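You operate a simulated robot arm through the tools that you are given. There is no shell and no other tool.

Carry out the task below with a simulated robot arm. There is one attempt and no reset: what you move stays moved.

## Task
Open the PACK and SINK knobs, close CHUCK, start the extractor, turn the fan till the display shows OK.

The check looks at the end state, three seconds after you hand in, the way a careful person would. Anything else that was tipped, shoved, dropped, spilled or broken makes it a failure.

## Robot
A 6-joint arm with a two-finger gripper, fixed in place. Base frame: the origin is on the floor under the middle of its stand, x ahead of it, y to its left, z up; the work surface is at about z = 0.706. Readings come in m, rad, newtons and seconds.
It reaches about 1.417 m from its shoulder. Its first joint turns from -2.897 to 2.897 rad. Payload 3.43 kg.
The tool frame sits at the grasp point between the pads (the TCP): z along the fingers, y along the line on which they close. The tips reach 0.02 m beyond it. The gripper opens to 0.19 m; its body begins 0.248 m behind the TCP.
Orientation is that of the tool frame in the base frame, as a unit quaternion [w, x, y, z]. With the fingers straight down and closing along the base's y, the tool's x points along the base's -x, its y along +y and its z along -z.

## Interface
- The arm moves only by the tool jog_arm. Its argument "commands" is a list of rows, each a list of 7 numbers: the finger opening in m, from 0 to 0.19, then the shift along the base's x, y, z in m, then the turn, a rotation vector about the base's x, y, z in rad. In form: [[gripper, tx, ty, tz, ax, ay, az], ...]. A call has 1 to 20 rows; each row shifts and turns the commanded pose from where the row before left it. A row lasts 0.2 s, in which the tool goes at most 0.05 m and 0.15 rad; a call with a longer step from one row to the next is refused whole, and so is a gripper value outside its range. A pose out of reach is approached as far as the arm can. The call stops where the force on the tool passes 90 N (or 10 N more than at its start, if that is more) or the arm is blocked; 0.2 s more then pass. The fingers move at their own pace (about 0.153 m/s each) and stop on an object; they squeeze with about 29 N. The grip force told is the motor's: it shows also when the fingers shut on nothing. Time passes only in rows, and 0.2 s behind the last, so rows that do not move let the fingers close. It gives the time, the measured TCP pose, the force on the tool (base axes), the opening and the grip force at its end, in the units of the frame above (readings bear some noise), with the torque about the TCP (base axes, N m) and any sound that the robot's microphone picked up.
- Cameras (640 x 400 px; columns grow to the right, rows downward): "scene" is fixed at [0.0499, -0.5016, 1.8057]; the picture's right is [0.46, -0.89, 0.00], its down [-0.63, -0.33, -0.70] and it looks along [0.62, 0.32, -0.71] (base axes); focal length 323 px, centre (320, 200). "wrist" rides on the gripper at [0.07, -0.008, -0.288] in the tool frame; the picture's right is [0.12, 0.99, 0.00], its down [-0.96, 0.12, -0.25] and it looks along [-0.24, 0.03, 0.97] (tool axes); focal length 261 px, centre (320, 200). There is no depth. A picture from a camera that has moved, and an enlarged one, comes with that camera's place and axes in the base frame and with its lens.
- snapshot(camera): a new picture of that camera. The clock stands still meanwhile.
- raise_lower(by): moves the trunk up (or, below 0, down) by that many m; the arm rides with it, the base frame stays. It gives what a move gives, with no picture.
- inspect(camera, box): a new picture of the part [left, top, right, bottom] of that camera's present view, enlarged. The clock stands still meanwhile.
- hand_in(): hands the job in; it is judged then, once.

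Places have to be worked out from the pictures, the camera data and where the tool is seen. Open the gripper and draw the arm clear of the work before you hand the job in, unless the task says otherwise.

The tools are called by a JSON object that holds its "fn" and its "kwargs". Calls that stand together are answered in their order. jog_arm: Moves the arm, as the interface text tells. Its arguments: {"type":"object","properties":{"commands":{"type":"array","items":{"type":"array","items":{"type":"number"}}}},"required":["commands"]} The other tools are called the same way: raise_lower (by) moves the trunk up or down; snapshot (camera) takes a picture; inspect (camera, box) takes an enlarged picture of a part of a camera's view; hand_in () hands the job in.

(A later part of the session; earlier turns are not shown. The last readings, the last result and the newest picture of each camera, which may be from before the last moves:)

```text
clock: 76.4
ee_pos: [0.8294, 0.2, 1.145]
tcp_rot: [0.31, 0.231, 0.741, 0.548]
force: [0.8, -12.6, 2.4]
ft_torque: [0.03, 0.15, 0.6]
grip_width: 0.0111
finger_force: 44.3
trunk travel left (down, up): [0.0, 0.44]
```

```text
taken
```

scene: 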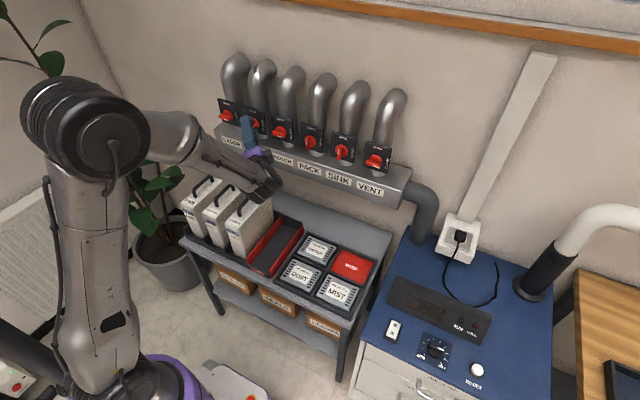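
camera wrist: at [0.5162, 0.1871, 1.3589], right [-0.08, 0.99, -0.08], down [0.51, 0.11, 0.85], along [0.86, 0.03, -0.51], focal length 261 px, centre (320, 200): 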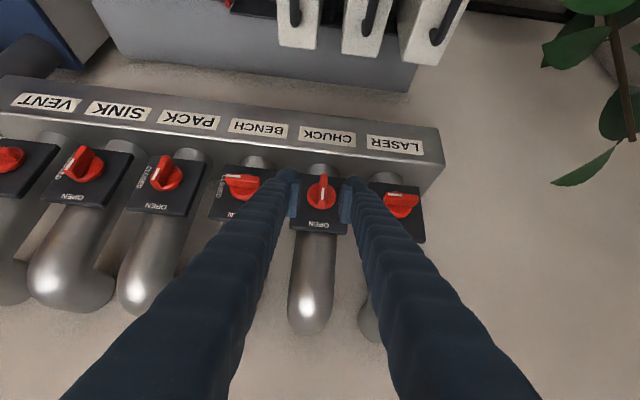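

I'm at 73°. Finishing the remaining 17°.

{"fn": "jog_arm", "kwargs": {"commands": [[0.0, 0, -0.0006, 0, 0.06, 0, 0], [0.0, 0, 0, 0, 0.06, 0, 0], [0.0, 0, 0, 0, 0.06, 0, 0], [0.0, 0, 0, 0, 0.06, 0, 0], [0.0, 0, 0, 0, 0.06, 0, 0], [0.0, 0, 0, 0, 0, 0, 0]]}}

{"fn": "inspect", "kwargs": {"camera": "wrist", "box": [240, 120, 400, 220]}}

{"fn": "snapshot", "kwargs": {"camera": "scene"}}

```text
clock: 77.8
ee_pos: [0.83, 0.1999, 1.1444]
tcp_rot: [0.273, 0.275, 0.652, 0.652]
force: [-7.9, -9.4, -7.6]
ft_torque: [-0.03, 0.04, 0.16]
grip_width: 0.0112
finger_force: 44.5
trunk travel left (down, up): [0.0, 0.44]
```

```text
4.00 times, centred on (320, 170) of wrist
camera zoom: at [0.5759, 0.0499, 1.1361], right [-0.08, 0.08, 0.99], down [0.5, -0.86, 0.11], along [0.86, 0.5, 0.03], focal length 1043 px, centre (320, 320)
```

zoom: 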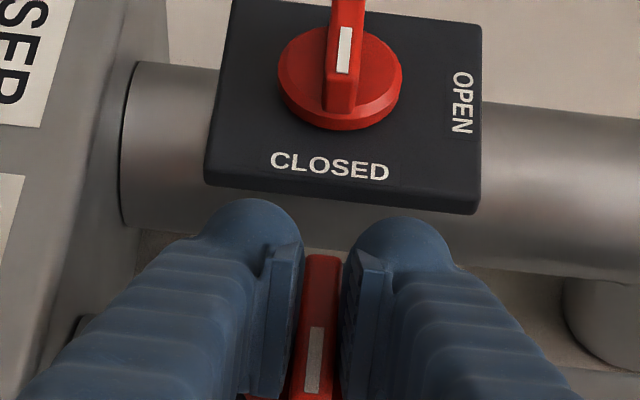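

```text
taken
```

scene: 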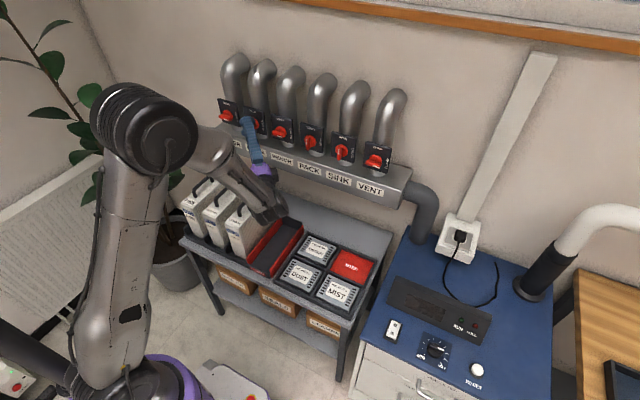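

CHUCK is turned exactly 90°, with the pointer at the CLOSED side. I'll release and retreat along the tool axis.

{"fn": "jog_arm", "kwargs": {"commands": [[0.04, 0, 0, 0, 0, 0, 0], [0.04, 0, 0, 0, 0, 0, 0], [0.04, -0.008, -0.008, 0, 0, 0, 0], [0.04, -0.01, -0.01, 0, 0, 0, 0], [0.04, -0.01, -0.01, 0, 0, 0, 0], [0.04, -0.01, -0.01, 0, 0, 0, 0], [0.04, -0.01, -0.01, 0, 0, 0, 0], [0.04, -0.01, -0.01, 0, 0, 0, 0], [0.04, -0.01, -0.01, 0, 0, 0, 0]]}}

{"fn": "snapshot", "kwargs": {"camera": "wrist"}}

{"fn": "snapshot", "kwargs": {"camera": "scene"}}

```text
clock: 79.8
ee_pos: [0.7612, 0.1317, 1.1434]
tcp_rot: [0.274, 0.274, 0.652, 0.652]
force: [-0.7, 0.2, 0.0]
ft_torque: [0.03, 0.03, 0.03]
grip_width: 0.0403
finger_force: 0.0
trunk travel left (down, up): [0.0, 0.44]
```

```text
taken
camera wrist: at [0.5076, -0.0186, 1.1358], right [-0.08, 0.08, 0.99], down [0.5, -0.86, 0.11], along [0.86, 0.5, 0.03], focal length 261 px, centre (320, 200)
```

wrist: 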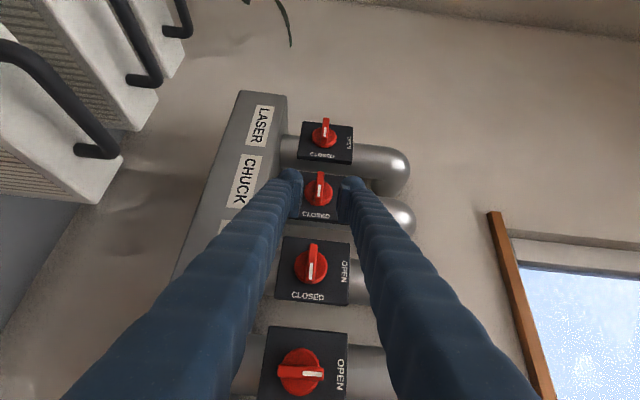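

```text
taken
```

scene: 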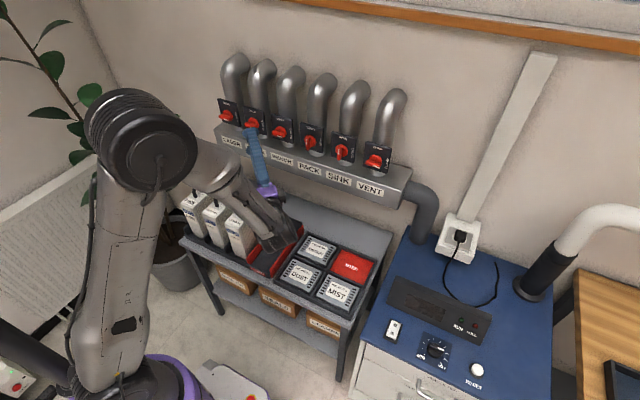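

CHUCK looks closed. I'll zoom in on the whole row to verify before heading to the extractor.

{"fn": "inspect", "kwargs": {"camera": "scene", "box": [205, 85, 405, 210]}}

{"fn": "inspect", "kwargs": {"camera": "wrist", "box": [260, 100, 380, 240]}}

```text
3.20 times, centred on (305, 148) of scene
camera zoom: at [0.0499, -0.5016, 1.8057], right [0.46, -0.89, 0.0], down [-0.63, -0.33, -0.7], along [0.62, 0.32, -0.71], focal length 1035 px, centre (368, 368)
```

zoom: 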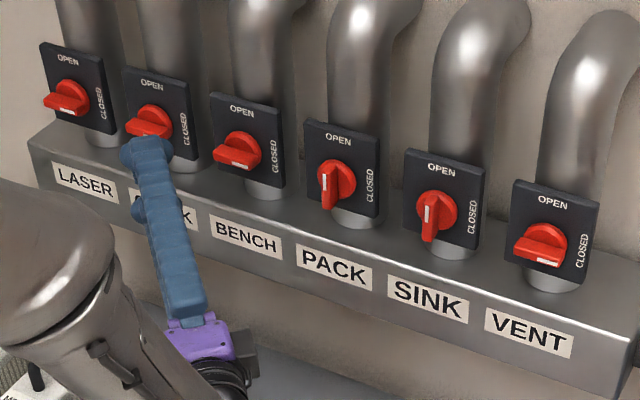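

```text
2.86 times, centred on (320, 170) of wrist
camera zoom: at [0.5076, -0.0186, 1.1358], right [-0.08, 0.08, 0.99], down [0.5, -0.86, 0.11], along [0.86, 0.5, 0.03], focal length 745 px, centre (320, 286)
```

zoom: 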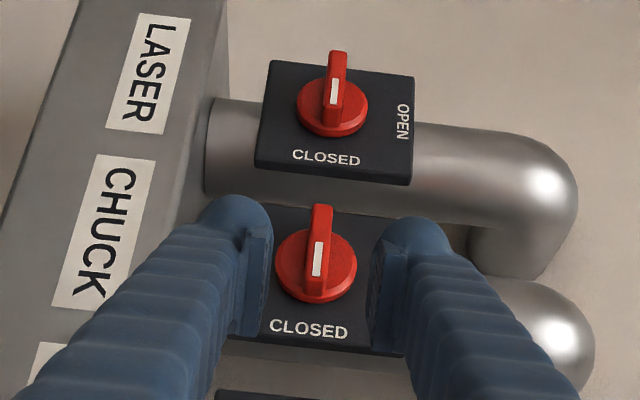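

All six states are right: PACK and SINK open, CHUCK closed, the others untouched. Next I'll travel right, keeping the tips about 6 cm in front of the bars and rising slightly, on the way to the extractor.

{"fn": "jog_arm", "kwargs": {"commands": [[0.04, -0.002, -0.01, 0.002, 0, 0, 0], [0.04, -0.002, -0.02, 0.003, 0, 0, 0], [0.04, -0.002, -0.022, 0.003, 0, 0, 0], [0.04, -0.002, -0.022, 0.003, 0, 0, 0], [0.04, -0.002, -0.022, 0.003, 0, 0, 0], [0.04, -0.002, -0.022, 0.003, 0, 0, 0], [0.04, -0.002, -0.022, 0.003, 0, 0, 0], [0.04, -0.002, -0.022, 0.003, 0, 0, 0], [0.04, -0.002, -0.022, 0.003, 0, 0, 0], [0.04, -0.002, -0.022, 0.003, 0, 0, 0]]}}

{"fn": "snapshot", "kwargs": {"camera": "scene"}}

```text
clock: 82.0
ee_pos: [0.743, -0.0723, 1.174]
tcp_rot: [0.274, 0.275, 0.652, 0.652]
force: [0.1, -0.4, -0.7]
ft_torque: [-0.03, -0.01, 0.0]
grip_width: 0.0401
finger_force: 0.0
trunk travel left (down, up): [0.0, 0.44]
```

```text
taken
```

scene: 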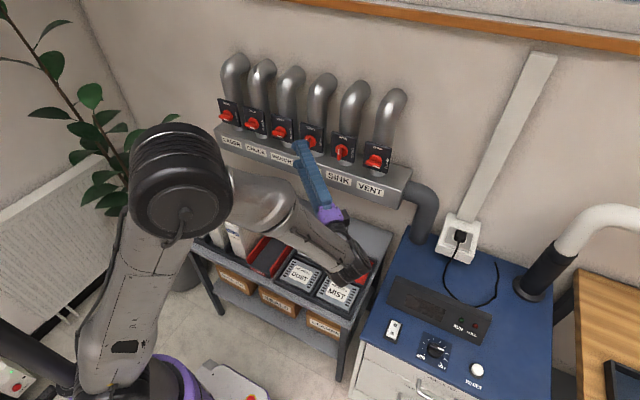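

Moving cleanly. I'll continue right and up, away from the manifold.

{"fn": "jog_arm", "kwargs": {"commands": [[0.04, -0.004, -0.022, 0.006, 0, 0, 0], [0.04, -0.004, -0.022, 0.006, 0, 0, 0], [0.04, -0.004, -0.022, 0.006, 0, 0, 0], [0.04, -0.004, -0.022, 0.006, 0, 0, 0], [0.04, -0.004, -0.022, 0.006, 0, 0, 0], [0.04, -0.004, -0.022, 0.006, 0, 0, 0], [0.04, -0.004, -0.022, 0.006, 0, 0, 0], [0.04, -0.004, -0.022, 0.006, 0, 0, 0], [0.04, -0.004, -0.022, 0.006, 0, 0, 0], [0.04, -0.004, -0.022, 0.006, 0, 0, 0]]}}

{"fn": "snapshot", "kwargs": {"camera": "scene"}}

```text
clock: 84.2
ee_pos: [0.7037, -0.2922, 1.2334]
tcp_rot: [0.273, 0.275, 0.651, 0.652]
force: [-0.3, -1.0, 0.1]
ft_torque: [0.0, -0.04, 0.0]
grip_width: 0.04
finger_force: 0.0
trunk travel left (down, up): [0.0, 0.44]
```

```text
taken
```

scene: 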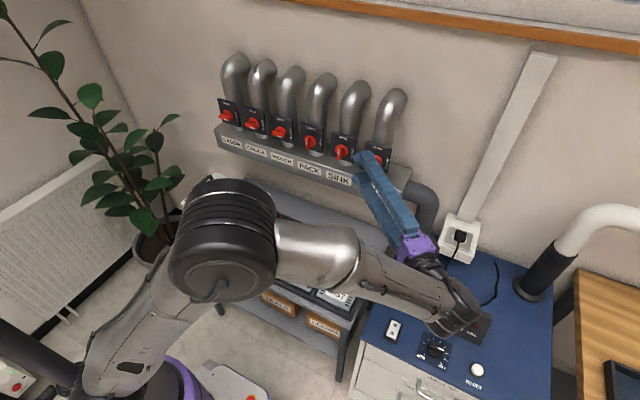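

Clear of the manifold. Now I'll pitch the fingers downward gradually about the (-0.707,0.707,0) axis while moving over the panel.

{"fn": "jog_arm", "kwargs": {"commands": [[0.04, -0.008, -0.008, 0.003, -0.0694, 0.0694, 0], [0.04, -0.008, -0.008, 0.003, -0.0694, 0.0694, 0], [0.04, -0.008, -0.008, 0.003, -0.0694, 0.0694, 0], [0.04, -0.008, -0.008, 0.003, -0.0694, 0.0694, 0], [0.04, -0.008, -0.008, 0.003, -0.0694, 0.0694, 0], [0.04, -0.008, -0.008, 0.003, -0.0694, 0.0694, 0], [0.04, -0.008, -0.008, 0.003, -0.0694, 0.0694, 0], [0.04, -0.008, -0.008, 0.003, -0.0694, 0.0694, 0]]}}

{"fn": "snapshot", "kwargs": {"camera": "scene"}}

```text
clock: 86.0
ee_pos: [0.6399, -0.3581, 1.2596]
tcp_rot: [0.15, 0.356, 0.853, 0.351]
force: [1.0, 0.0, 0.6]
ft_torque: [0.05, -0.05, 0.02]
grip_width: 0.0402
finger_force: 0.1
trunk travel left (down, up): [0.0, 0.44]
```

```text
taken
```

scene: 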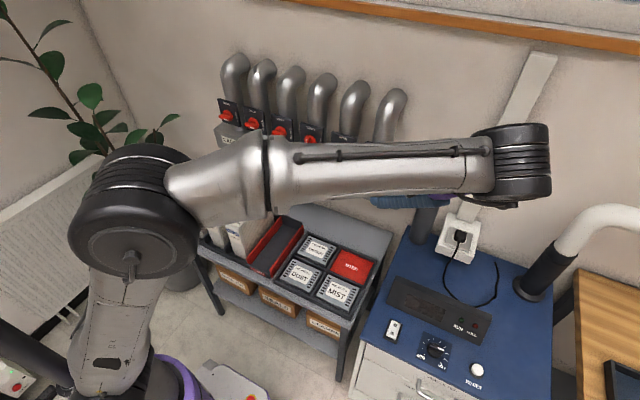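

{"fn": "jog_arm", "kwargs": {"commands": [[0.04, -0.008, -0.01, -0.003, -0.0694, 0.0694, 0], [0.04, -0.008, -0.01, -0.003, -0.0694, 0.0694, 0], [0.04, -0.008, -0.01, -0.003, -0.0694, 0.0694, 0], [0.04, -0.008, -0.01, -0.003, -0.0694, 0.0694, 0], [0.04, -0.008, -0.01, -0.003, -0.0694, 0.0694, 0], [0.04, -0.008, -0.01, -0.003, -0.0694, 0.0694, 0], [0.04, -0.008, -0.01, -0.003, -0.0694, 0.0694, 0], [0.04, -0.008, -0.01, -0.003, -0.0694, 0.0694, 0]]}}

{"fn": "snapshot", "kwargs": {"camera": "scene"}}

{"fn": "snapshot", "kwargs": {"camera": "wrist"}}

```text
clock: 87.8
ee_pos: [0.5728, -0.4378, 1.2333]
tcp_rot: [0.004, 0.384, 0.923, -0.003]
force: [0.2, 0.3, 0.8]
ft_torque: [0.09, 0.04, 0.01]
grip_width: 0.0401
finger_force: 0.0
trunk travel left (down, up): [0.0, 0.44]
```

```text
taken
```

scene: 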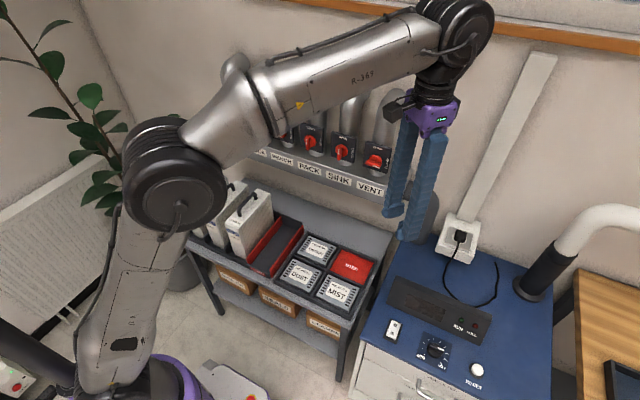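

```text
taken
camera wrist: at [0.5178, -0.3913, 1.5199], right [0.62, 0.79, 0.0], down [0.76, -0.6, 0.26], along [0.2, -0.16, -0.97], focal length 261 px, centre (320, 200)
```

wrist: 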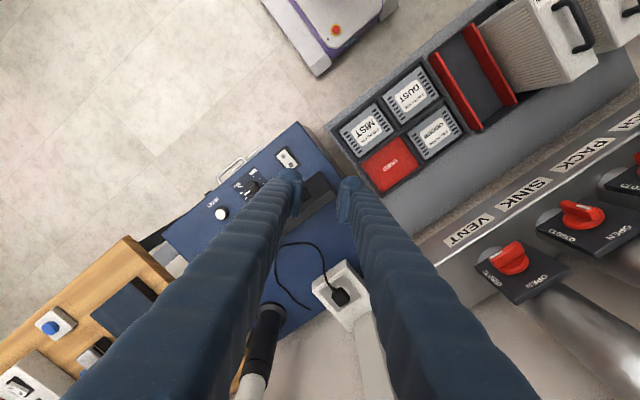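

The fingers now point down. I'll yaw +45° so the closing line is along y and move above the rocker, stopping at z≈1.06 for a precise look.

{"fn": "jog_arm", "kwargs": {"commands": [[0.04, -0.01, -0.01, -0.02, 0, 0, 0.1309], [0.04, -0.01, -0.01, -0.02, 0, 0, 0.1309], [0.04, -0.01, -0.01, -0.02, 0, 0, 0.1309], [0.04, -0.01, -0.01, -0.02, 0, 0, 0.1309], [0.03, -0.01, -0.01, -0.02, 0, 0, 0.1309], [0.02, -0.01, -0.01, -0.02, 0, 0, 0.1309], [0.02, -0.01, -0.01, -0.02, 0, 0, 0], [0.02, 0, 0, -0.03, 0, 0, 0]]}}

{"fn": "snapshot", "kwargs": {"camera": "wrist"}}

{"fn": "snapshot", "kwargs": {"camera": "scene"}}

```text
clock: 89.6
ee_pos: [0.5052, -0.5054, 1.0625]
tcp_rot: [0.005, 0.001, 1.0, 0.0]
force: [0.3, 0.0, -0.7]
ft_torque: [0.01, 0.03, -0.02]
grip_width: 0.0199
finger_force: 0.1
trunk travel left (down, up): [0.0, 0.44]
```

```text
taken
camera wrist: at [0.432, -0.5146, 1.3495], right [-0.12, 0.99, 0.0], down [0.96, 0.11, 0.26], along [0.26, 0.03, -0.97], focal length 261 px, centre (320, 200)
```

wrist: 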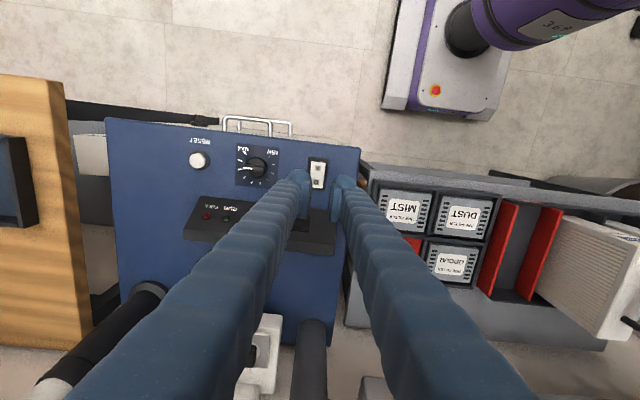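

```text
taken
```

scene: 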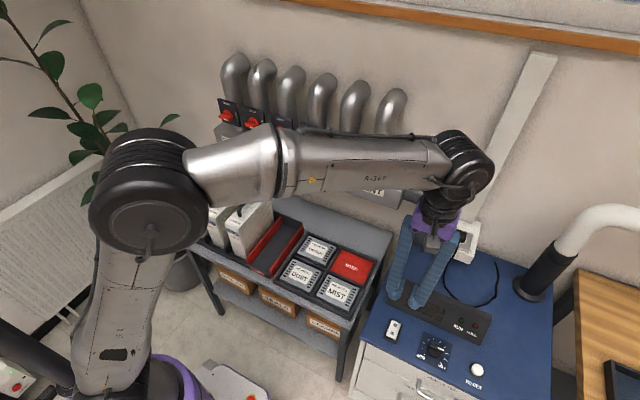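

I'll zoom in on the rocker and knob from here.

{"fn": "inspect", "kwargs": {"camera": "wrist", "box": [270, 130, 366, 190]}}

{"fn": "inspect", "kwargs": {"camera": "wrist", "box": [170, 120, 330, 220]}}

{"fn": "inspect", "kwargs": {"camera": "scene", "box": [360, 290, 500, 390]}}

```text
6.67 times, centred on (318, 160) of wrist
camera zoom: at [0.432, -0.5146, 1.3495], right [-0.12, 0.99, 0.0], down [0.96, 0.11, 0.26], along [0.26, 0.03, -0.97], focal length 1738 px, centre (333, 467)
```

zoom: 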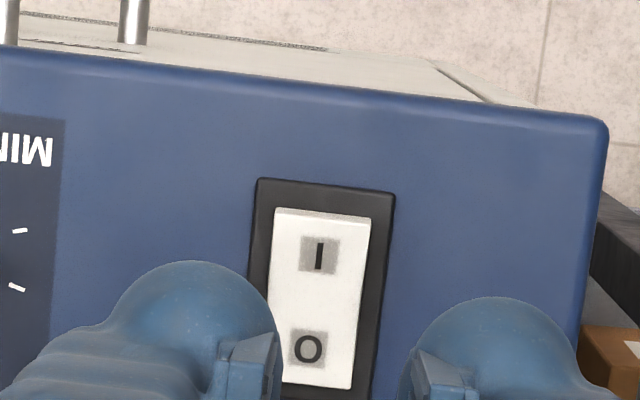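

```text
4.00 times, centred on (250, 170) of wrist
camera zoom: at [0.432, -0.5146, 1.3495], right [-0.12, 0.99, 0.0], down [0.96, 0.11, 0.26], along [0.26, 0.03, -0.97], focal length 1043 px, centre (600, 320)
```

zoom: 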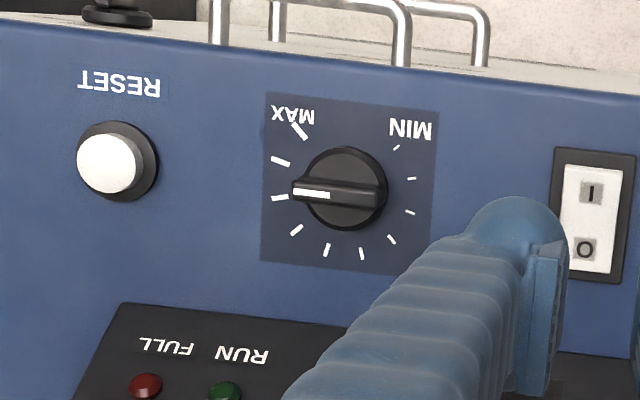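

```text
4.00 times, centred on (430, 340) of scene
camera zoom: at [0.0499, -0.5016, 1.8057], right [0.46, -0.89, 0.0], down [-0.63, -0.33, -0.7], along [0.62, 0.32, -0.71], focal length 1293 px, centre (-120, -360)
```

zoom: 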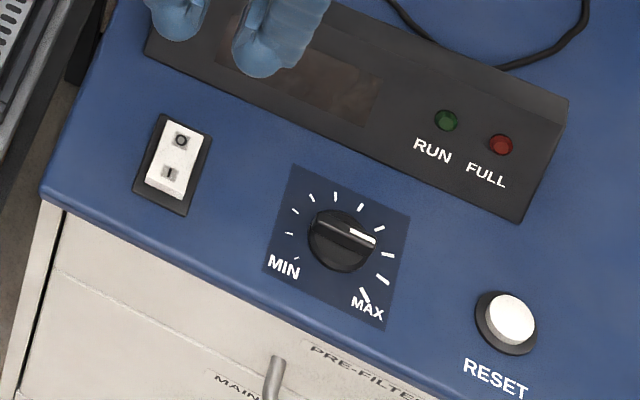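

Rocker "I" is centred at (0.507,-0.511) and "O" at x≈0.536, with the rocker spanning x 0.495–0.549. I'll press I with a single rounded fingertip, the -y finger, whose ball centre sits about 32 mm from the TCP at 30 mm opening, after first descending to z≈0.90.

{"fn": "jog_arm", "kwargs": {"commands": [[0.03, 0, 0.0038, -0.023, 0, 0.01, 0], [0.03, 0, 0.0038, -0.023, 0, 0, 0], [0.03, 0, 0.0038, -0.023, 0, 0, 0], [0.03, 0, 0.0038, -0.023, 0, 0, 0], [0.03, 0, 0.0038, -0.023, 0, 0, 0], [0.03, 0, 0.0038, -0.023, 0, 0, 0], [0.03, 0, 0.0038, -0.023, 0, 0, 0], [0.03, 0, 0, 0, 0, 0, 0]]}}

{"fn": "snapshot", "kwargs": {"camera": "wrist"}}

{"fn": "inspect", "kwargs": {"camera": "scene", "box": [350, 270, 490, 370]}}

```text
clock: 91.4
ee_pos: [0.5057, -0.4808, 0.9044]
tcp_rot: [0.0, 0.001, 1.0, 0.0]
force: [0.3, -0.8, 0.5]
ft_torque: [0.0, 0.02, -0.02]
grip_width: 0.0299
finger_force: 0.0
trunk travel left (down, up): [0.0, 0.44]
```

```text
taken
camera wrist: at [0.436, -0.4891, 1.1902], right [-0.12, 0.99, 0.0], down [0.96, 0.11, 0.25], along [0.25, 0.03, -0.97], focal length 261 px, centre (320, 200)
```

wrist: 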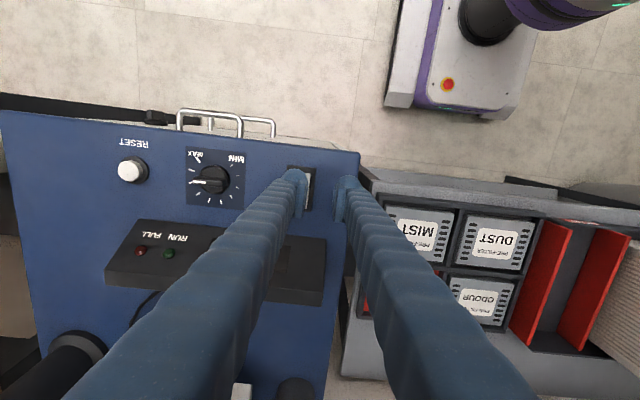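

```text
4.00 times, centred on (420, 320) of scene
camera zoom: at [0.0499, -0.5016, 1.8057], right [0.46, -0.89, 0.0], down [-0.63, -0.33, -0.7], along [0.62, 0.32, -0.71], focal length 1293 px, centre (-80, -280)
```

zoom: 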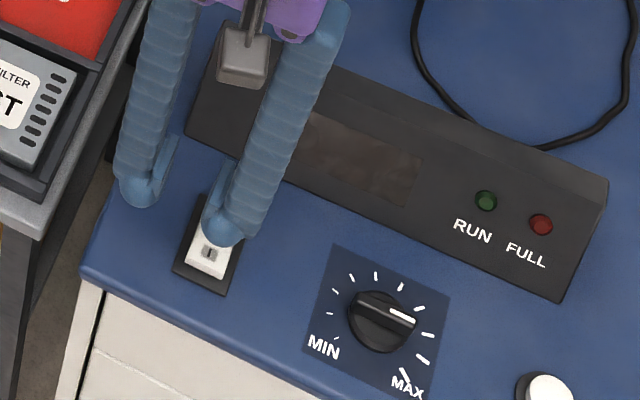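

The tip is above the rocker. I'll zoom the wrist view to confirm the lateral alignment.

{"fn": "inspect", "kwargs": {"camera": "wrist", "box": [270, 150, 366, 210]}}

```text
6.67 times, centred on (318, 180) of wrist
camera zoom: at [0.436, -0.4891, 1.1902], right [-0.12, 0.99, 0.0], down [0.96, 0.11, 0.25], along [0.25, 0.03, -0.97], focal length 1738 px, centre (333, 333)
```

zoom: 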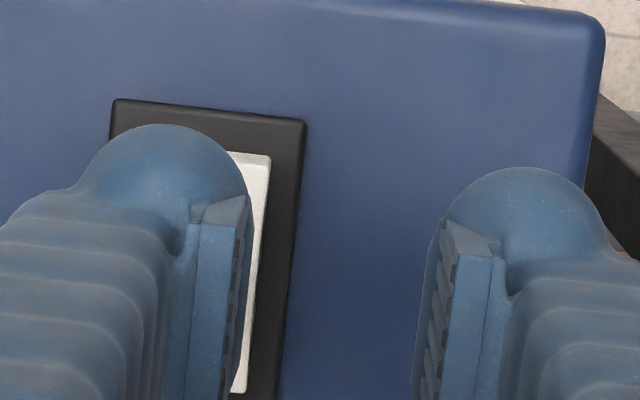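

The tip's ball centre works out at about (0.492,-0.512), offset about 13 mm toward -x from the TCP. I'll shift +7 mm in x so it lands on the I end (x≈0.499) and descend slowly.

{"fn": "jog_arm", "kwargs": {"commands": [[0.03, 0.007, 0.0015, 0, 0, 0, 0], [0.03, 0, 0, -0.012, 0, 0, 0], [0.03, 0, 0, -0.012, 0, 0, 0], [0.03, 0, 0, -0.006, 0, 0, 0], [0.03, 0, 0, 0, 0, 0, 0]]}}

{"fn": "inspect", "kwargs": {"camera": "wrist", "box": [270, 150, 366, 210]}}

{"fn": "inspect", "kwargs": {"camera": "scene", "box": [360, 300, 440, 350]}}

```text
clock: 92.6
ee_pos: [0.5106, -0.4791, 0.8728]
tcp_rot: [0.0, 0.0, 1.0, 0.001]
force: [0.0, -0.7, -0.5]
ft_torque: [0.01, -0.01, 0.0]
grip_width: 0.0302
finger_force: 0.1
trunk travel left (down, up): [0.0, 0.44]
```

```text
6.67 times, centred on (318, 180) of wrist
camera zoom: at [0.4415, -0.4868, 1.1604], right [-0.12, 0.99, 0.0], down [0.96, 0.11, 0.25], along [0.25, 0.03, -0.97], focal length 1738 px, centre (333, 333)
```

zoom: 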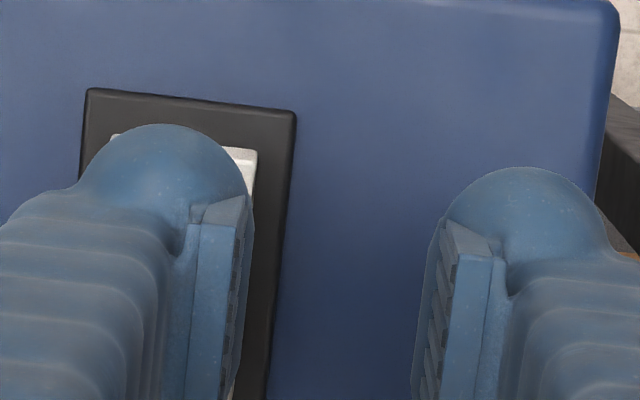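

```text
8.00 times, centred on (400, 325) of scene
camera zoom: at [0.0499, -0.5016, 1.8057], right [0.46, -0.89, 0.0], down [-0.63, -0.33, -0.7], along [0.62, 0.32, -0.71], focal length 2587 px, centre (-320, -800)
```

zoom: 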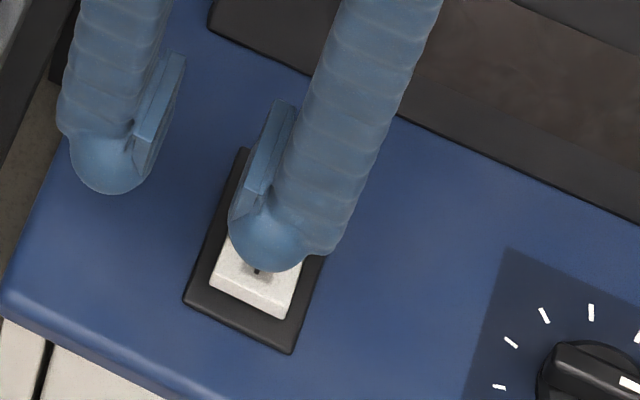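

The ball is right over the I end with about 2 cm to go. I'll descend in small steps.

{"fn": "jog_arm", "kwargs": {"commands": [[0.03, 0, 0, -0.004, 0, 0, 0], [0.03, 0, 0, -0.004, 0, 0, 0], [0.03, 0, 0, -0.003, 0, 0, 0], [0.03, 0, 0, 0, 0, 0, 0]]}}

```text
clock: 93.6
ee_pos: [0.5108, -0.4764, 0.8644]
tcp_rot: [0.001, 0.001, 1.0, 0.001]
force: [-0.8, 0.8, 0.4]
ft_torque: [0.0, 0.0, -0.03]
grip_width: 0.0296
finger_force: 0.1
trunk travel left (down, up): [0.0, 0.44]
```

{"fn": "jog_arm", "kwargs": {"commands": [[0.03, 0, -0.001, -0.003, 0, 0, 0], [0.03, 0, 0, -0.003, 0, 0, 0], [0.03, 0, 0, 0, 0, 0, 0]]}}

{"fn": "inspect", "kwargs": {"camera": "scene", "box": [360, 300, 440, 350]}}

```text
clock: 94.4
ee_pos: [0.5109, -0.4808, 0.855]
tcp_rot: [0.0, 0.002, 1.0, -0.001]
force: [0.5, 0.1, -0.2]
ft_torque: [0.01, 0.01, 0.04]
grip_width: 0.0299
finger_force: 0.0
trunk travel left (down, up): [0.0, 0.44]
```

```text
8.00 times, centred on (400, 325) of scene
camera zoom: at [0.0499, -0.5016, 1.8057], right [0.46, -0.89, 0.0], down [-0.63, -0.33, -0.7], along [0.62, 0.32, -0.71], focal length 2587 px, centre (-320, -800)
```

zoom: 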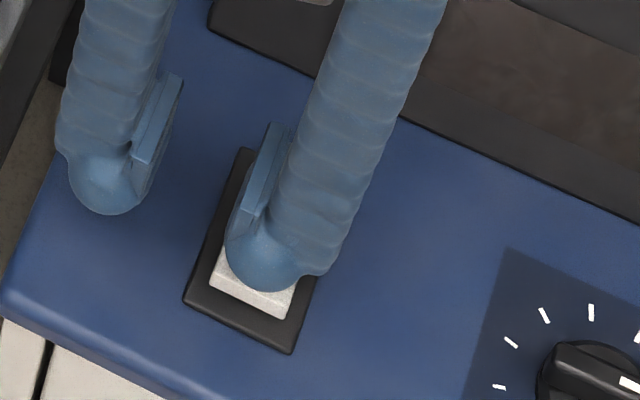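

Still no contact. Continuing down in 3 mm steps.

{"fn": "jog_arm", "kwargs": {"commands": [[0.03, 0, 0, -0.003, 0, 0, 0], [0.03, 0, 0, -0.003, 0, 0, 0], [0.03, 0, 0, 0, 0, 0, 0]]}}

```text
clock: 95.2
ee_pos: [0.5105, -0.4793, 0.8503]
tcp_rot: [0.0, 0.001, 1.0, -0.001]
force: [-0.1, -0.4, -0.1]
ft_torque: [-0.01, 0.0, -0.02]
grip_width: 0.03
finger_force: 0.1
trunk travel left (down, up): [0.0, 0.44]
```

{"fn": "jog_arm", "kwargs": {"commands": [[0.03, 0, 0, -0.003, 0, 0, 0], [0.03, 0, 0, -0.003, 0, 0, 0], [0.03, 0, 0, 0, 0, 0, 0]]}}

{"fn": "inspect", "kwargs": {"camera": "scene", "box": [360, 270, 500, 370]}}

```text
clock: 96.0
ee_pos: [0.5107, -0.4795, 0.8448]
tcp_rot: [0.0, 0.001, 1.0, 0.0]
force: [0.1, -0.7, 0.1]
ft_torque: [0.0, -0.02, 0.01]
grip_width: 0.0301
finger_force: 0.0
trunk travel left (down, up): [0.0, 0.44]
```

```text
4.00 times, centred on (430, 320) of scene
camera zoom: at [0.0499, -0.5016, 1.8057], right [0.46, -0.89, 0.0], down [-0.63, -0.33, -0.7], along [0.62, 0.32, -0.71], focal length 1293 px, centre (-120, -280)
```

zoom: 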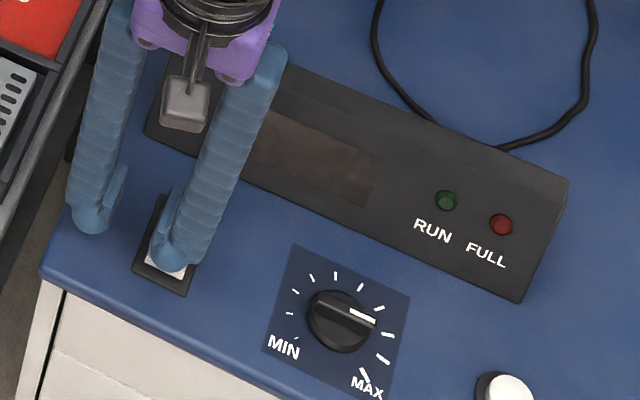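

{"fn": "jog_arm", "kwargs": {"commands": [[0.03, 0, 0, -0.003, 0, 0, 0], [0.03, 0, 0, -0.003, 0, 0, 0], [0.03, 0, 0, 0, 0, 0, 0]]}}

```text
clock: 96.8
ee_pos: [0.5101, -0.4804, 0.8383]
tcp_rot: [0.0, 0.001, 1.0, 0.0]
force: [0.3, 0.5, 0.6]
ft_torque: [0.01, -0.01, 0.02]
grip_width: 0.0299
finger_force: 0.0
trunk travel left (down, up): [0.0, 0.44]
```

Still free at z=0.838. I'll continue with 2 mm steps.

{"fn": "jog_arm", "kwargs": {"commands": [[0.03, 0, 0, -0.002, 0, 0, 0], [0.03, 0, 0, -0.002, 0, 0, 0], [0.03, 0, 0, 0, 0, 0, 0]]}}

{"fn": "inspect", "kwargs": {"camera": "scene", "box": [360, 300, 440, 350]}}

```text
clock: 97.6
ee_pos: [0.5101, -0.4811, 0.8353]
tcp_rot: [0.0, 0.001, 1.0, 0.0]
force: [-0.4, 0.2, 13.9]
ft_torque: [-0.36, -0.12, -0.01]
grip_width: 0.0296
finger_force: 0.0
trunk travel left (down, up): [0.0, 0.44]
```

```text
8.00 times, centred on (400, 325) of scene
camera zoom: at [0.0499, -0.5016, 1.8057], right [0.46, -0.89, 0.0], down [-0.63, -0.33, -0.7], along [0.62, 0.32, -0.71], focal length 2587 px, centre (-320, -800)
```

zoom: 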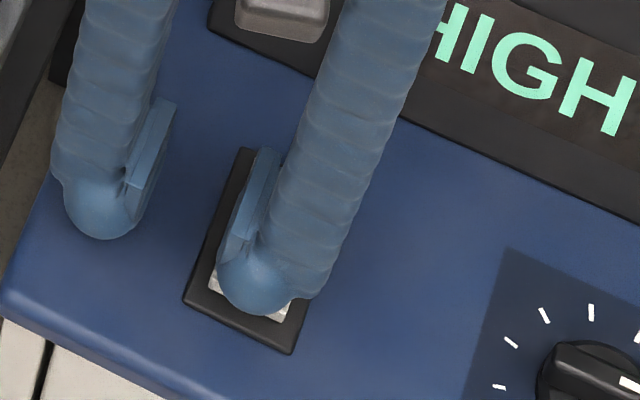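

Contact at 14 N and the display lit up with "HIGH", so the extractor is running. I'll lift off and verify it stays on.

{"fn": "jog_arm", "kwargs": {"commands": [[0.03, 0, 0, 0.01, 0, 0, 0], [0.03, 0, 0, 0.02, 0, 0, 0], [0.03, 0, 0, 0.03, 0, 0, 0], [0.03, 0, 0, 0.03, 0, 0, 0], [0.03, 0, 0, 0.03, 0, 0, 0]]}}

{"fn": "inspect", "kwargs": {"camera": "scene", "box": [360, 270, 500, 370]}}

{"fn": "snapshot", "kwargs": {"camera": "wrist"}}

```text
clock: 98.8
ee_pos: [0.5087, -0.4819, 0.9559]
tcp_rot: [0.001, 0.001, 1.0, 0.0]
force: [0.2, -0.5, 0.2]
ft_torque: [0.09, 0.02, -0.01]
grip_width: 0.0301
finger_force: 0.0
trunk travel left (down, up): [0.0, 0.44]
```

```text
4.00 times, centred on (430, 320) of scene
camera zoom: at [0.0499, -0.5016, 1.8057], right [0.46, -0.89, 0.0], down [-0.63, -0.33, -0.7], along [0.62, 0.32, -0.71], focal length 1293 px, centre (-120, -280)
```

zoom: 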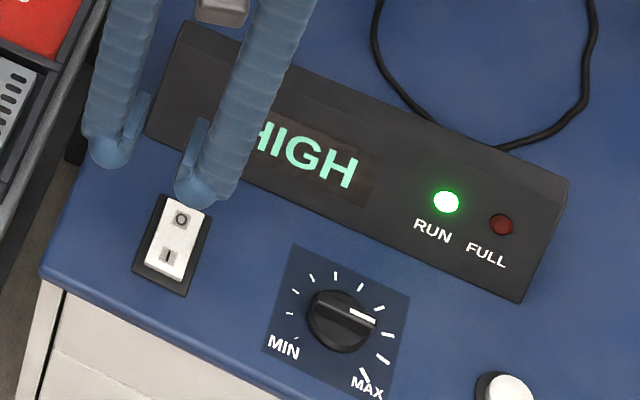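

```text
taken
camera wrist: at [0.4404, -0.4881, 1.2428], right [-0.12, 0.99, 0.0], down [0.96, 0.11, 0.25], along [0.25, 0.03, -0.97], focal length 261 px, centre (320, 200)
```

wrist: 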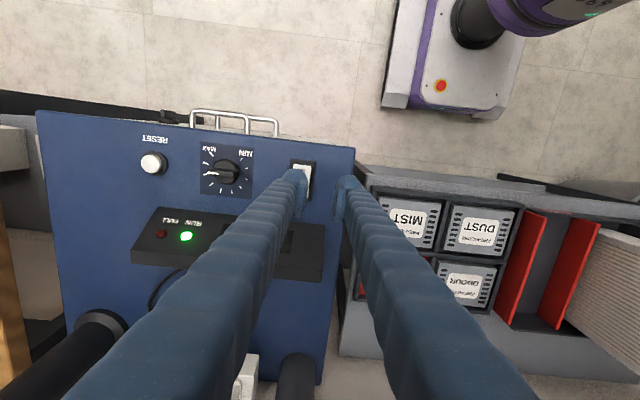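

RUN is green and the display reads HIGH, so the fan must be turned down toward MIN (counter-clockwise seen from above). I'll zoom in on the dial to get its exact place and pointer angle.

{"fn": "inspect", "kwargs": {"camera": "wrist", "box": [190, 135, 270, 205]}}

{"fn": "inspect", "kwargs": {"camera": "scene", "box": [405, 325, 475, 375]}}

```text
5.71 times, centred on (230, 170) of wrist
camera zoom: at [0.4404, -0.4881, 1.2428], right [-0.12, 0.99, 0.0], down [0.96, 0.11, 0.25], along [0.25, 0.03, -0.97], focal length 1489 px, centre (834, 371)
```

zoom: 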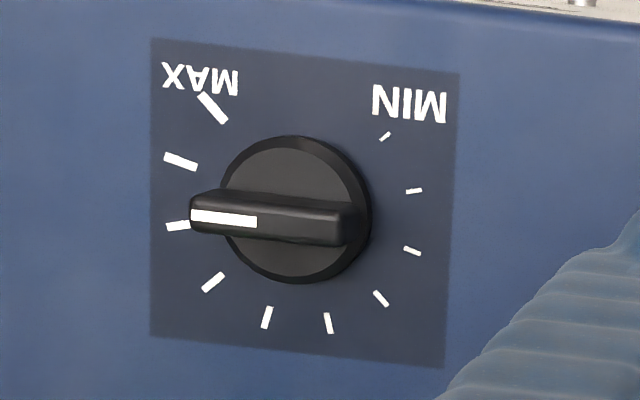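

```text
8.00 times, centred on (440, 350) of scene
camera zoom: at [0.0499, -0.5016, 1.8057], right [0.46, -0.89, 0.0], down [-0.63, -0.33, -0.7], along [0.62, 0.32, -0.71], focal length 2587 px, centre (-640, -1000)
```

zoom: 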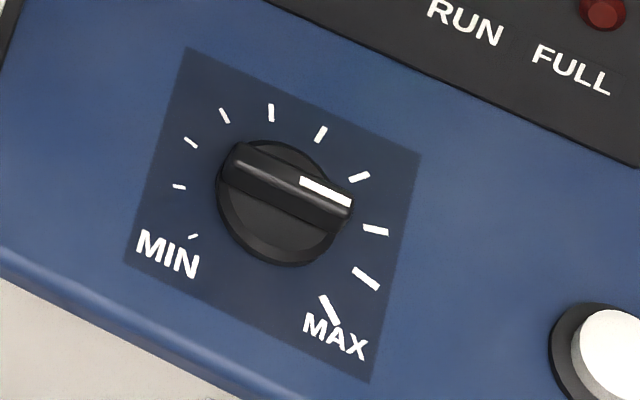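

The dial axis is at about (0.521,-0.633), bar top z≈0.834, with the bar pointing along -y (2.3° toward +x) at roughly 83% of a -135°..+135° scale. I'll yaw the tool -88° so the fingers close across the bar and hover above it.

{"fn": "jog_arm", "kwargs": {"commands": [[0.035, 0.001, -0.0126, 0, 0, 0, -0.1275], [0.035, 0.001, -0.0126, 0, 0, 0, -0.1275], [0.035, 0.001, -0.0126, 0, 0, 0, -0.1275], [0.035, 0.001, -0.0126, 0, 0, 0, -0.1275], [0.035, 0.001, -0.0126, 0, 0, 0, -0.1275], [0.035, 0.001, -0.0126, 0, 0, 0, -0.1275], [0.035, 0.001, -0.0126, 0, 0, 0, -0.1275], [0.035, 0.001, -0.0126, 0, 0, 0, -0.1275], [0.035, 0.001, -0.0126, 0, 0, 0, -0.1275], [0.035, 0.001, -0.0126, 0, 0, 0, -0.1275], [0.035, 0.001, -0.0126, 0, 0, 0, -0.1275], [0.035, 0.001, -0.0126, 0, 0, 0, -0.1275], [0.035, 0, 0, 0, 0, 0, 0]]}}

{"fn": "snapshot", "kwargs": {"camera": "wrist"}}

{"fn": "snapshot", "kwargs": {"camera": "scene"}}

```text
clock: 101.6
ee_pos: [0.5227, -0.6309, 0.9543]
tcp_rot: [0.0, 0.694, 0.72, -0.001]
force: [0.8, -0.8, 0.2]
ft_torque: [0.03, 0.02, -0.04]
grip_width: 0.0348
finger_force: 0.0
trunk travel left (down, up): [0.0, 0.44]
```

```text
taken
camera wrist: at [0.5133, -0.5602, 1.2409], right [0.99, 0.16, 0.0], down [0.15, -0.96, 0.25], along [0.04, -0.24, -0.97], focal length 261 px, centre (320, 200)
```

wrist: 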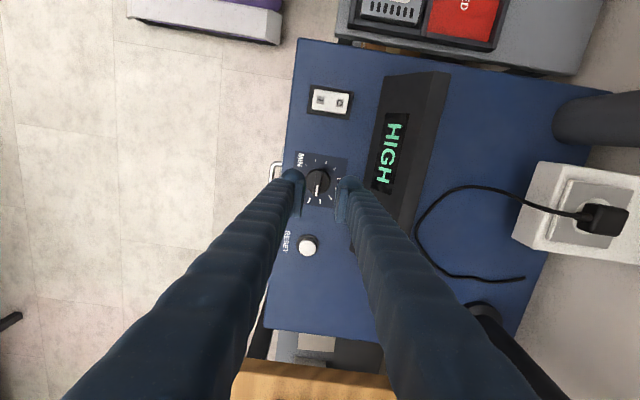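

```text
taken
```

scene: 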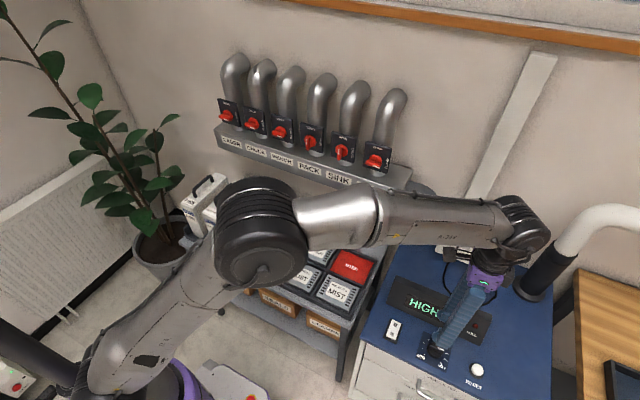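

The display is readable here too. I'll zoom in to check alignment of the fingers with the dial bar.

{"fn": "inspect", "kwargs": {"camera": "wrist", "box": [256, 135, 384, 215]}}

{"fn": "inspect", "kwargs": {"camera": "wrist", "box": [280, 140, 360, 220]}}

```text
5.00 times, centred on (320, 175) of wrist
camera zoom: at [0.5133, -0.5602, 1.2409], right [0.99, 0.16, 0.0], down [0.15, -0.96, 0.25], along [0.04, -0.24, -0.97], focal length 1303 px, centre (320, 325)
```

zoom: 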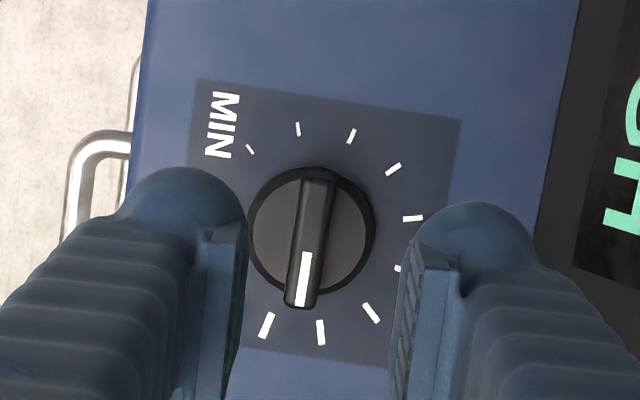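

```text
5.00 times, centred on (320, 180) of wrist
camera zoom: at [0.5133, -0.5602, 1.2409], right [0.99, 0.16, 0.0], down [0.15, -0.96, 0.25], along [0.04, -0.24, -0.97], focal length 1303 px, centre (320, 300)
```

zoom: 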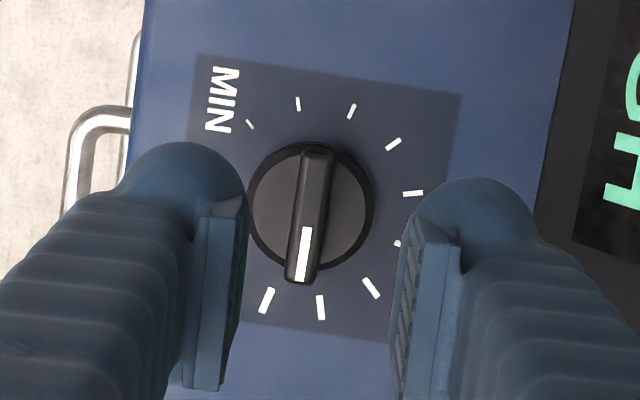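

The knob axis is at (0.5224,-0.634) and the bar is parallel to the pads. I'll shift 3 mm in -y and descend most of the way.

{"fn": "jog_arm", "kwargs": {"commands": [[0.035, 0, -0.003, -0.015, 0, 0, 0], [0.035, 0, 0, -0.02, 0, 0, 0], [0.035, 0, 0, -0.02, 0, 0, 0], [0.035, 0, 0, -0.02, 0, 0, 0], [0.035, 0, 0, -0.01, 0, 0, 0], [0.035, 0, 0, 0, 0, 0, 0]]}}

{"fn": "inspect", "kwargs": {"camera": "wrist", "box": [256, 145, 384, 225]}}

{"fn": "inspect", "kwargs": {"camera": "scene", "box": [400, 310, 480, 370]}}

```text
clock: 103.0
ee_pos: [0.5226, -0.6342, 0.8712]
tcp_rot: [-0.001, 0.693, 0.721, 0.001]
force: [-0.4, 0.7, 0.0]
ft_torque: [0.0, 0.01, 0.02]
grip_width: 0.035
finger_force: 0.1
trunk travel left (down, up): [0.0, 0.44]
```

```text
5.00 times, centred on (320, 185) of wrist
camera zoom: at [0.5138, -0.5637, 1.1573], right [0.99, 0.16, 0.0], down [0.15, -0.96, 0.25], along [0.04, -0.24, -0.97], focal length 1303 px, centre (320, 275)
```

zoom: 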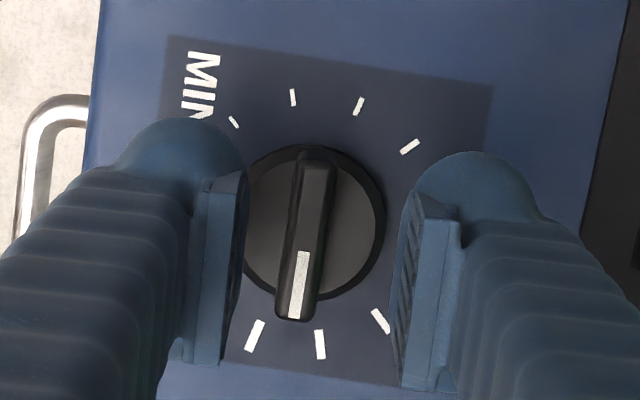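

```text
6.67 times, centred on (440, 340) of scene
camera zoom: at [0.0499, -0.5016, 1.8057], right [0.46, -0.89, 0.0], down [-0.63, -0.33, -0.7], along [0.62, 0.32, -0.71], focal length 2156 px, centre (-480, -733)
```

zoom: 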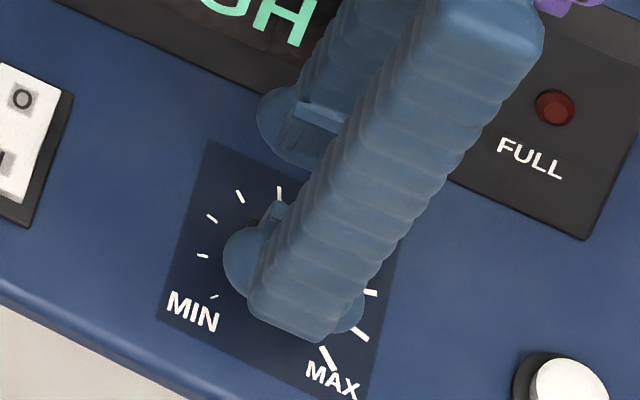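

Aligned within about 1 mm. Descending the last 3 cm in small steps.

{"fn": "jog_arm", "kwargs": {"commands": [[0.035, -0.0005, 0, -0.01, 0, 0, 0], [0.035, 0, 0, -0.01, 0, 0, 0], [0.035, 0, 0, -0.005, 0, 0, 0], [0.035, 0, 0, -0.004, 0, 0, 0], [0.035, 0, 0, 0, 0, 0, 0]]}}

{"fn": "inspect", "kwargs": {"camera": "wrist", "box": [256, 145, 384, 225]}}

```text
clock: 104.2
ee_pos: [0.5232, -0.6353, 0.8418]
tcp_rot: [0.0, 0.694, 0.72, -0.001]
force: [-0.8, 0.3, 0.1]
ft_torque: [-0.02, -0.01, 0.03]
grip_width: 0.035
finger_force: 0.1
trunk travel left (down, up): [0.0, 0.44]
```

```text
5.00 times, centred on (320, 185) of wrist
camera zoom: at [0.5129, -0.5638, 1.1278], right [0.99, 0.16, 0.0], down [0.15, -0.96, 0.25], along [0.04, -0.25, -0.97], focal length 1303 px, centre (320, 275)
```

zoom: 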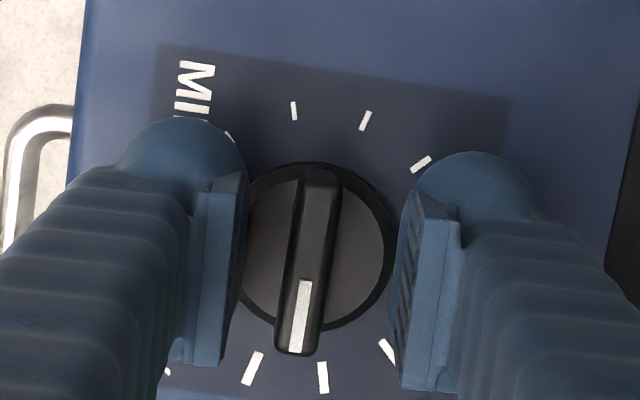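

The bar sits about 2.5 mm to -x of mid-gap, so I'll shift and close on it.

{"fn": "jog_arm", "kwargs": {"commands": [[0.035, -0.0023, 0.001, 0, 0, 0, 0], [0.035, 0, 0, 0, 0, 0, 0], [0.0, 0, 0, 0, 0, 0, 0], [0.0, 0, 0, 0, 0, 0, 0], [0.0, 0, 0, 0, 0, 0, 0]]}}

{"fn": "inspect", "kwargs": {"camera": "wrist", "box": [256, 145, 384, 225]}}

```text
clock: 105.4
ee_pos: [0.5191, -0.6336, 0.8419]
tcp_rot: [-0.001, 0.694, 0.72, 0.0]
force: [0.3, 0.6, 0.0]
ft_torque: [0.04, 0.01, 0.01]
grip_width: 0.0091
finger_force: 42.5
trunk travel left (down, up): [0.0, 0.44]
```

```text
5.00 times, centred on (320, 185) of wrist
camera zoom: at [0.5105, -0.5629, 1.1276], right [0.99, 0.16, 0.0], down [0.15, -0.96, 0.25], along [0.04, -0.24, -0.97], focal length 1303 px, centre (320, 275)
```

zoom: 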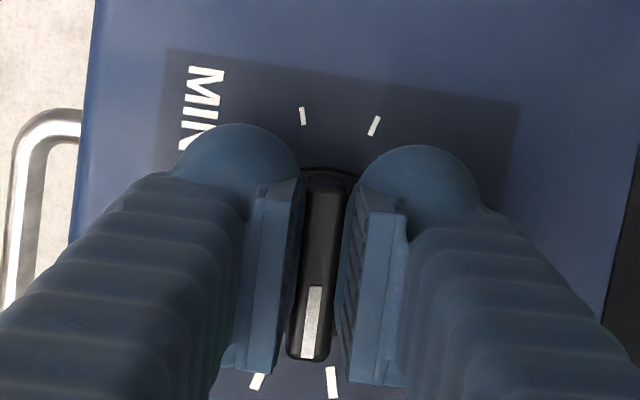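

Gripped with negligible side force. I'll turn +0.3 rad (counter-clockwise, down) and read the display.

{"fn": "jog_arm", "kwargs": {"commands": [[0.0, 0, 0, 0, 0, 0, 0.06], [0.0, 0, 0, 0, 0, 0, 0.08], [0.0, 0, 0, 0, 0, 0, 0.08], [0.0, 0, 0, 0, 0, 0, 0.08], [0.0, 0, 0, 0, 0, 0, 0]]}}

{"fn": "inspect", "kwargs": {"camera": "scene", "box": [370, 260, 510, 360]}}

{"fn": "inspect", "kwargs": {"camera": "wrist", "box": [230, 120, 470, 270]}}

```text
clock: 106.6
ee_pos: [0.5189, -0.6332, 0.8405]
tcp_rot: [-0.001, 0.579, 0.816, -0.001]
force: [-16.2, -2.4, -1.5]
ft_torque: [0.0, 0.18, -0.09]
grip_width: 0.0088
finger_force: 42.9
trunk travel left (down, up): [0.0, 0.44]
```

```text
4.00 times, centred on (440, 310) of scene
camera zoom: at [0.0499, -0.5016, 1.8057], right [0.46, -0.89, 0.0], down [-0.63, -0.33, -0.7], along [0.62, 0.32, -0.71], focal length 1293 px, centre (-160, -240)
```

zoom: 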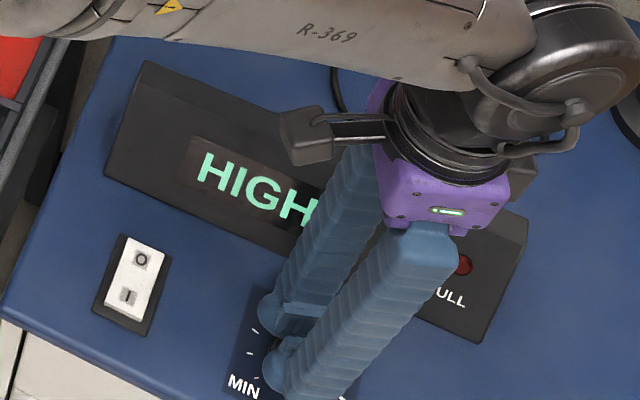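

```text
2.67 times, centred on (350, 195) of wrist
camera zoom: at [0.4887, -0.5697, 1.1277], right [0.9, 0.44, 0.0], down [0.43, -0.87, 0.25], along [0.11, -0.22, -0.97], focal length 695 px, centre (240, 213)
```

zoom: 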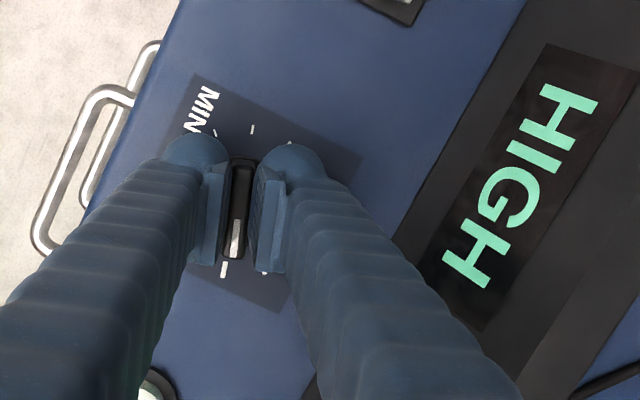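

Still HIGH. I'll ease x slightly (-16 N) and continue turning down in 0.16 rad increments, reading the display each time.

{"fn": "jog_arm", "kwargs": {"commands": [[0.0, -0.0008, 0, 0, 0, 0, 0.08], [0.0, 0, 0, 0, 0, 0, 0.08], [0.0, 0, 0, 0, 0, 0, 0]]}}

{"fn": "inspect", "kwargs": {"camera": "wrist", "box": [230, 120, 470, 270]}}

```text
clock: 107.4
ee_pos: [0.5171, -0.6349, 0.8416]
tcp_rot: [0.001, 0.511, 0.86, 0.0]
force: [-19.0, -3.5, -0.8]
ft_torque: [0.07, 0.27, -0.09]
grip_width: 0.0091
finger_force: 42.9
trunk travel left (down, up): [0.0, 0.44]
```

```text
2.67 times, centred on (350, 195) of wrist
camera zoom: at [0.4778, -0.5758, 1.1278], right [0.82, 0.58, 0.0], down [0.56, -0.79, 0.25], along [0.14, -0.2, -0.97], focal length 695 px, centre (240, 213)
```

zoom: 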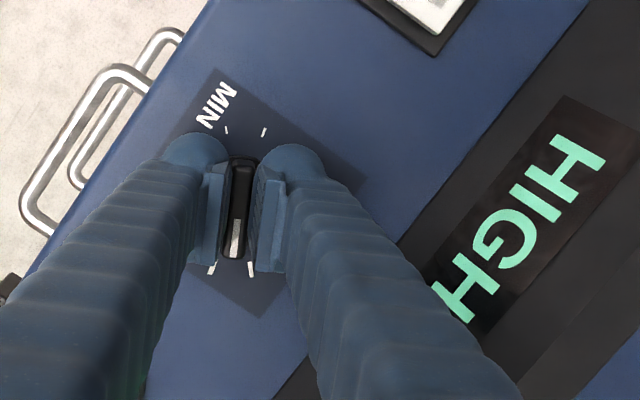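

Still HIGH at about 62° on the dial. Continuing, easing x another 1 mm.

{"fn": "jog_arm", "kwargs": {"commands": [[0.0, -0.001, 0, 0, 0, 0, 0.08], [0.0, 0, 0, 0, 0, 0, 0.08], [0.0, 0, 0, 0, 0, 0, 0]]}}

{"fn": "inspect", "kwargs": {"camera": "wrist", "box": [230, 120, 470, 270]}}

```text
clock: 108.2
ee_pos: [0.517, -0.6355, 0.8412]
tcp_rot: [0.0, 0.439, 0.898, 0.0]
force: [-17.8, -2.5, 5.7]
ft_torque: [0.13, 0.34, -0.09]
grip_width: 0.009
finger_force: 42.7
trunk travel left (down, up): [0.0, 0.44]
```

```text
2.67 times, centred on (350, 195) of wrist
camera zoom: at [0.4681, -0.5834, 1.1278], right [0.71, 0.7, 0.0], down [0.68, -0.69, 0.25], along [0.17, -0.18, -0.97], focal length 695 px, centre (240, 213)
```

zoom: 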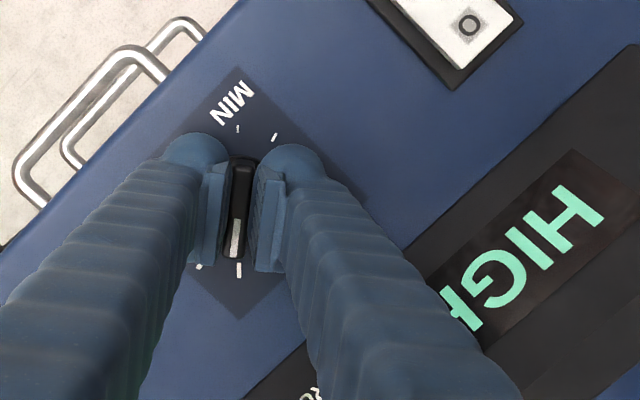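

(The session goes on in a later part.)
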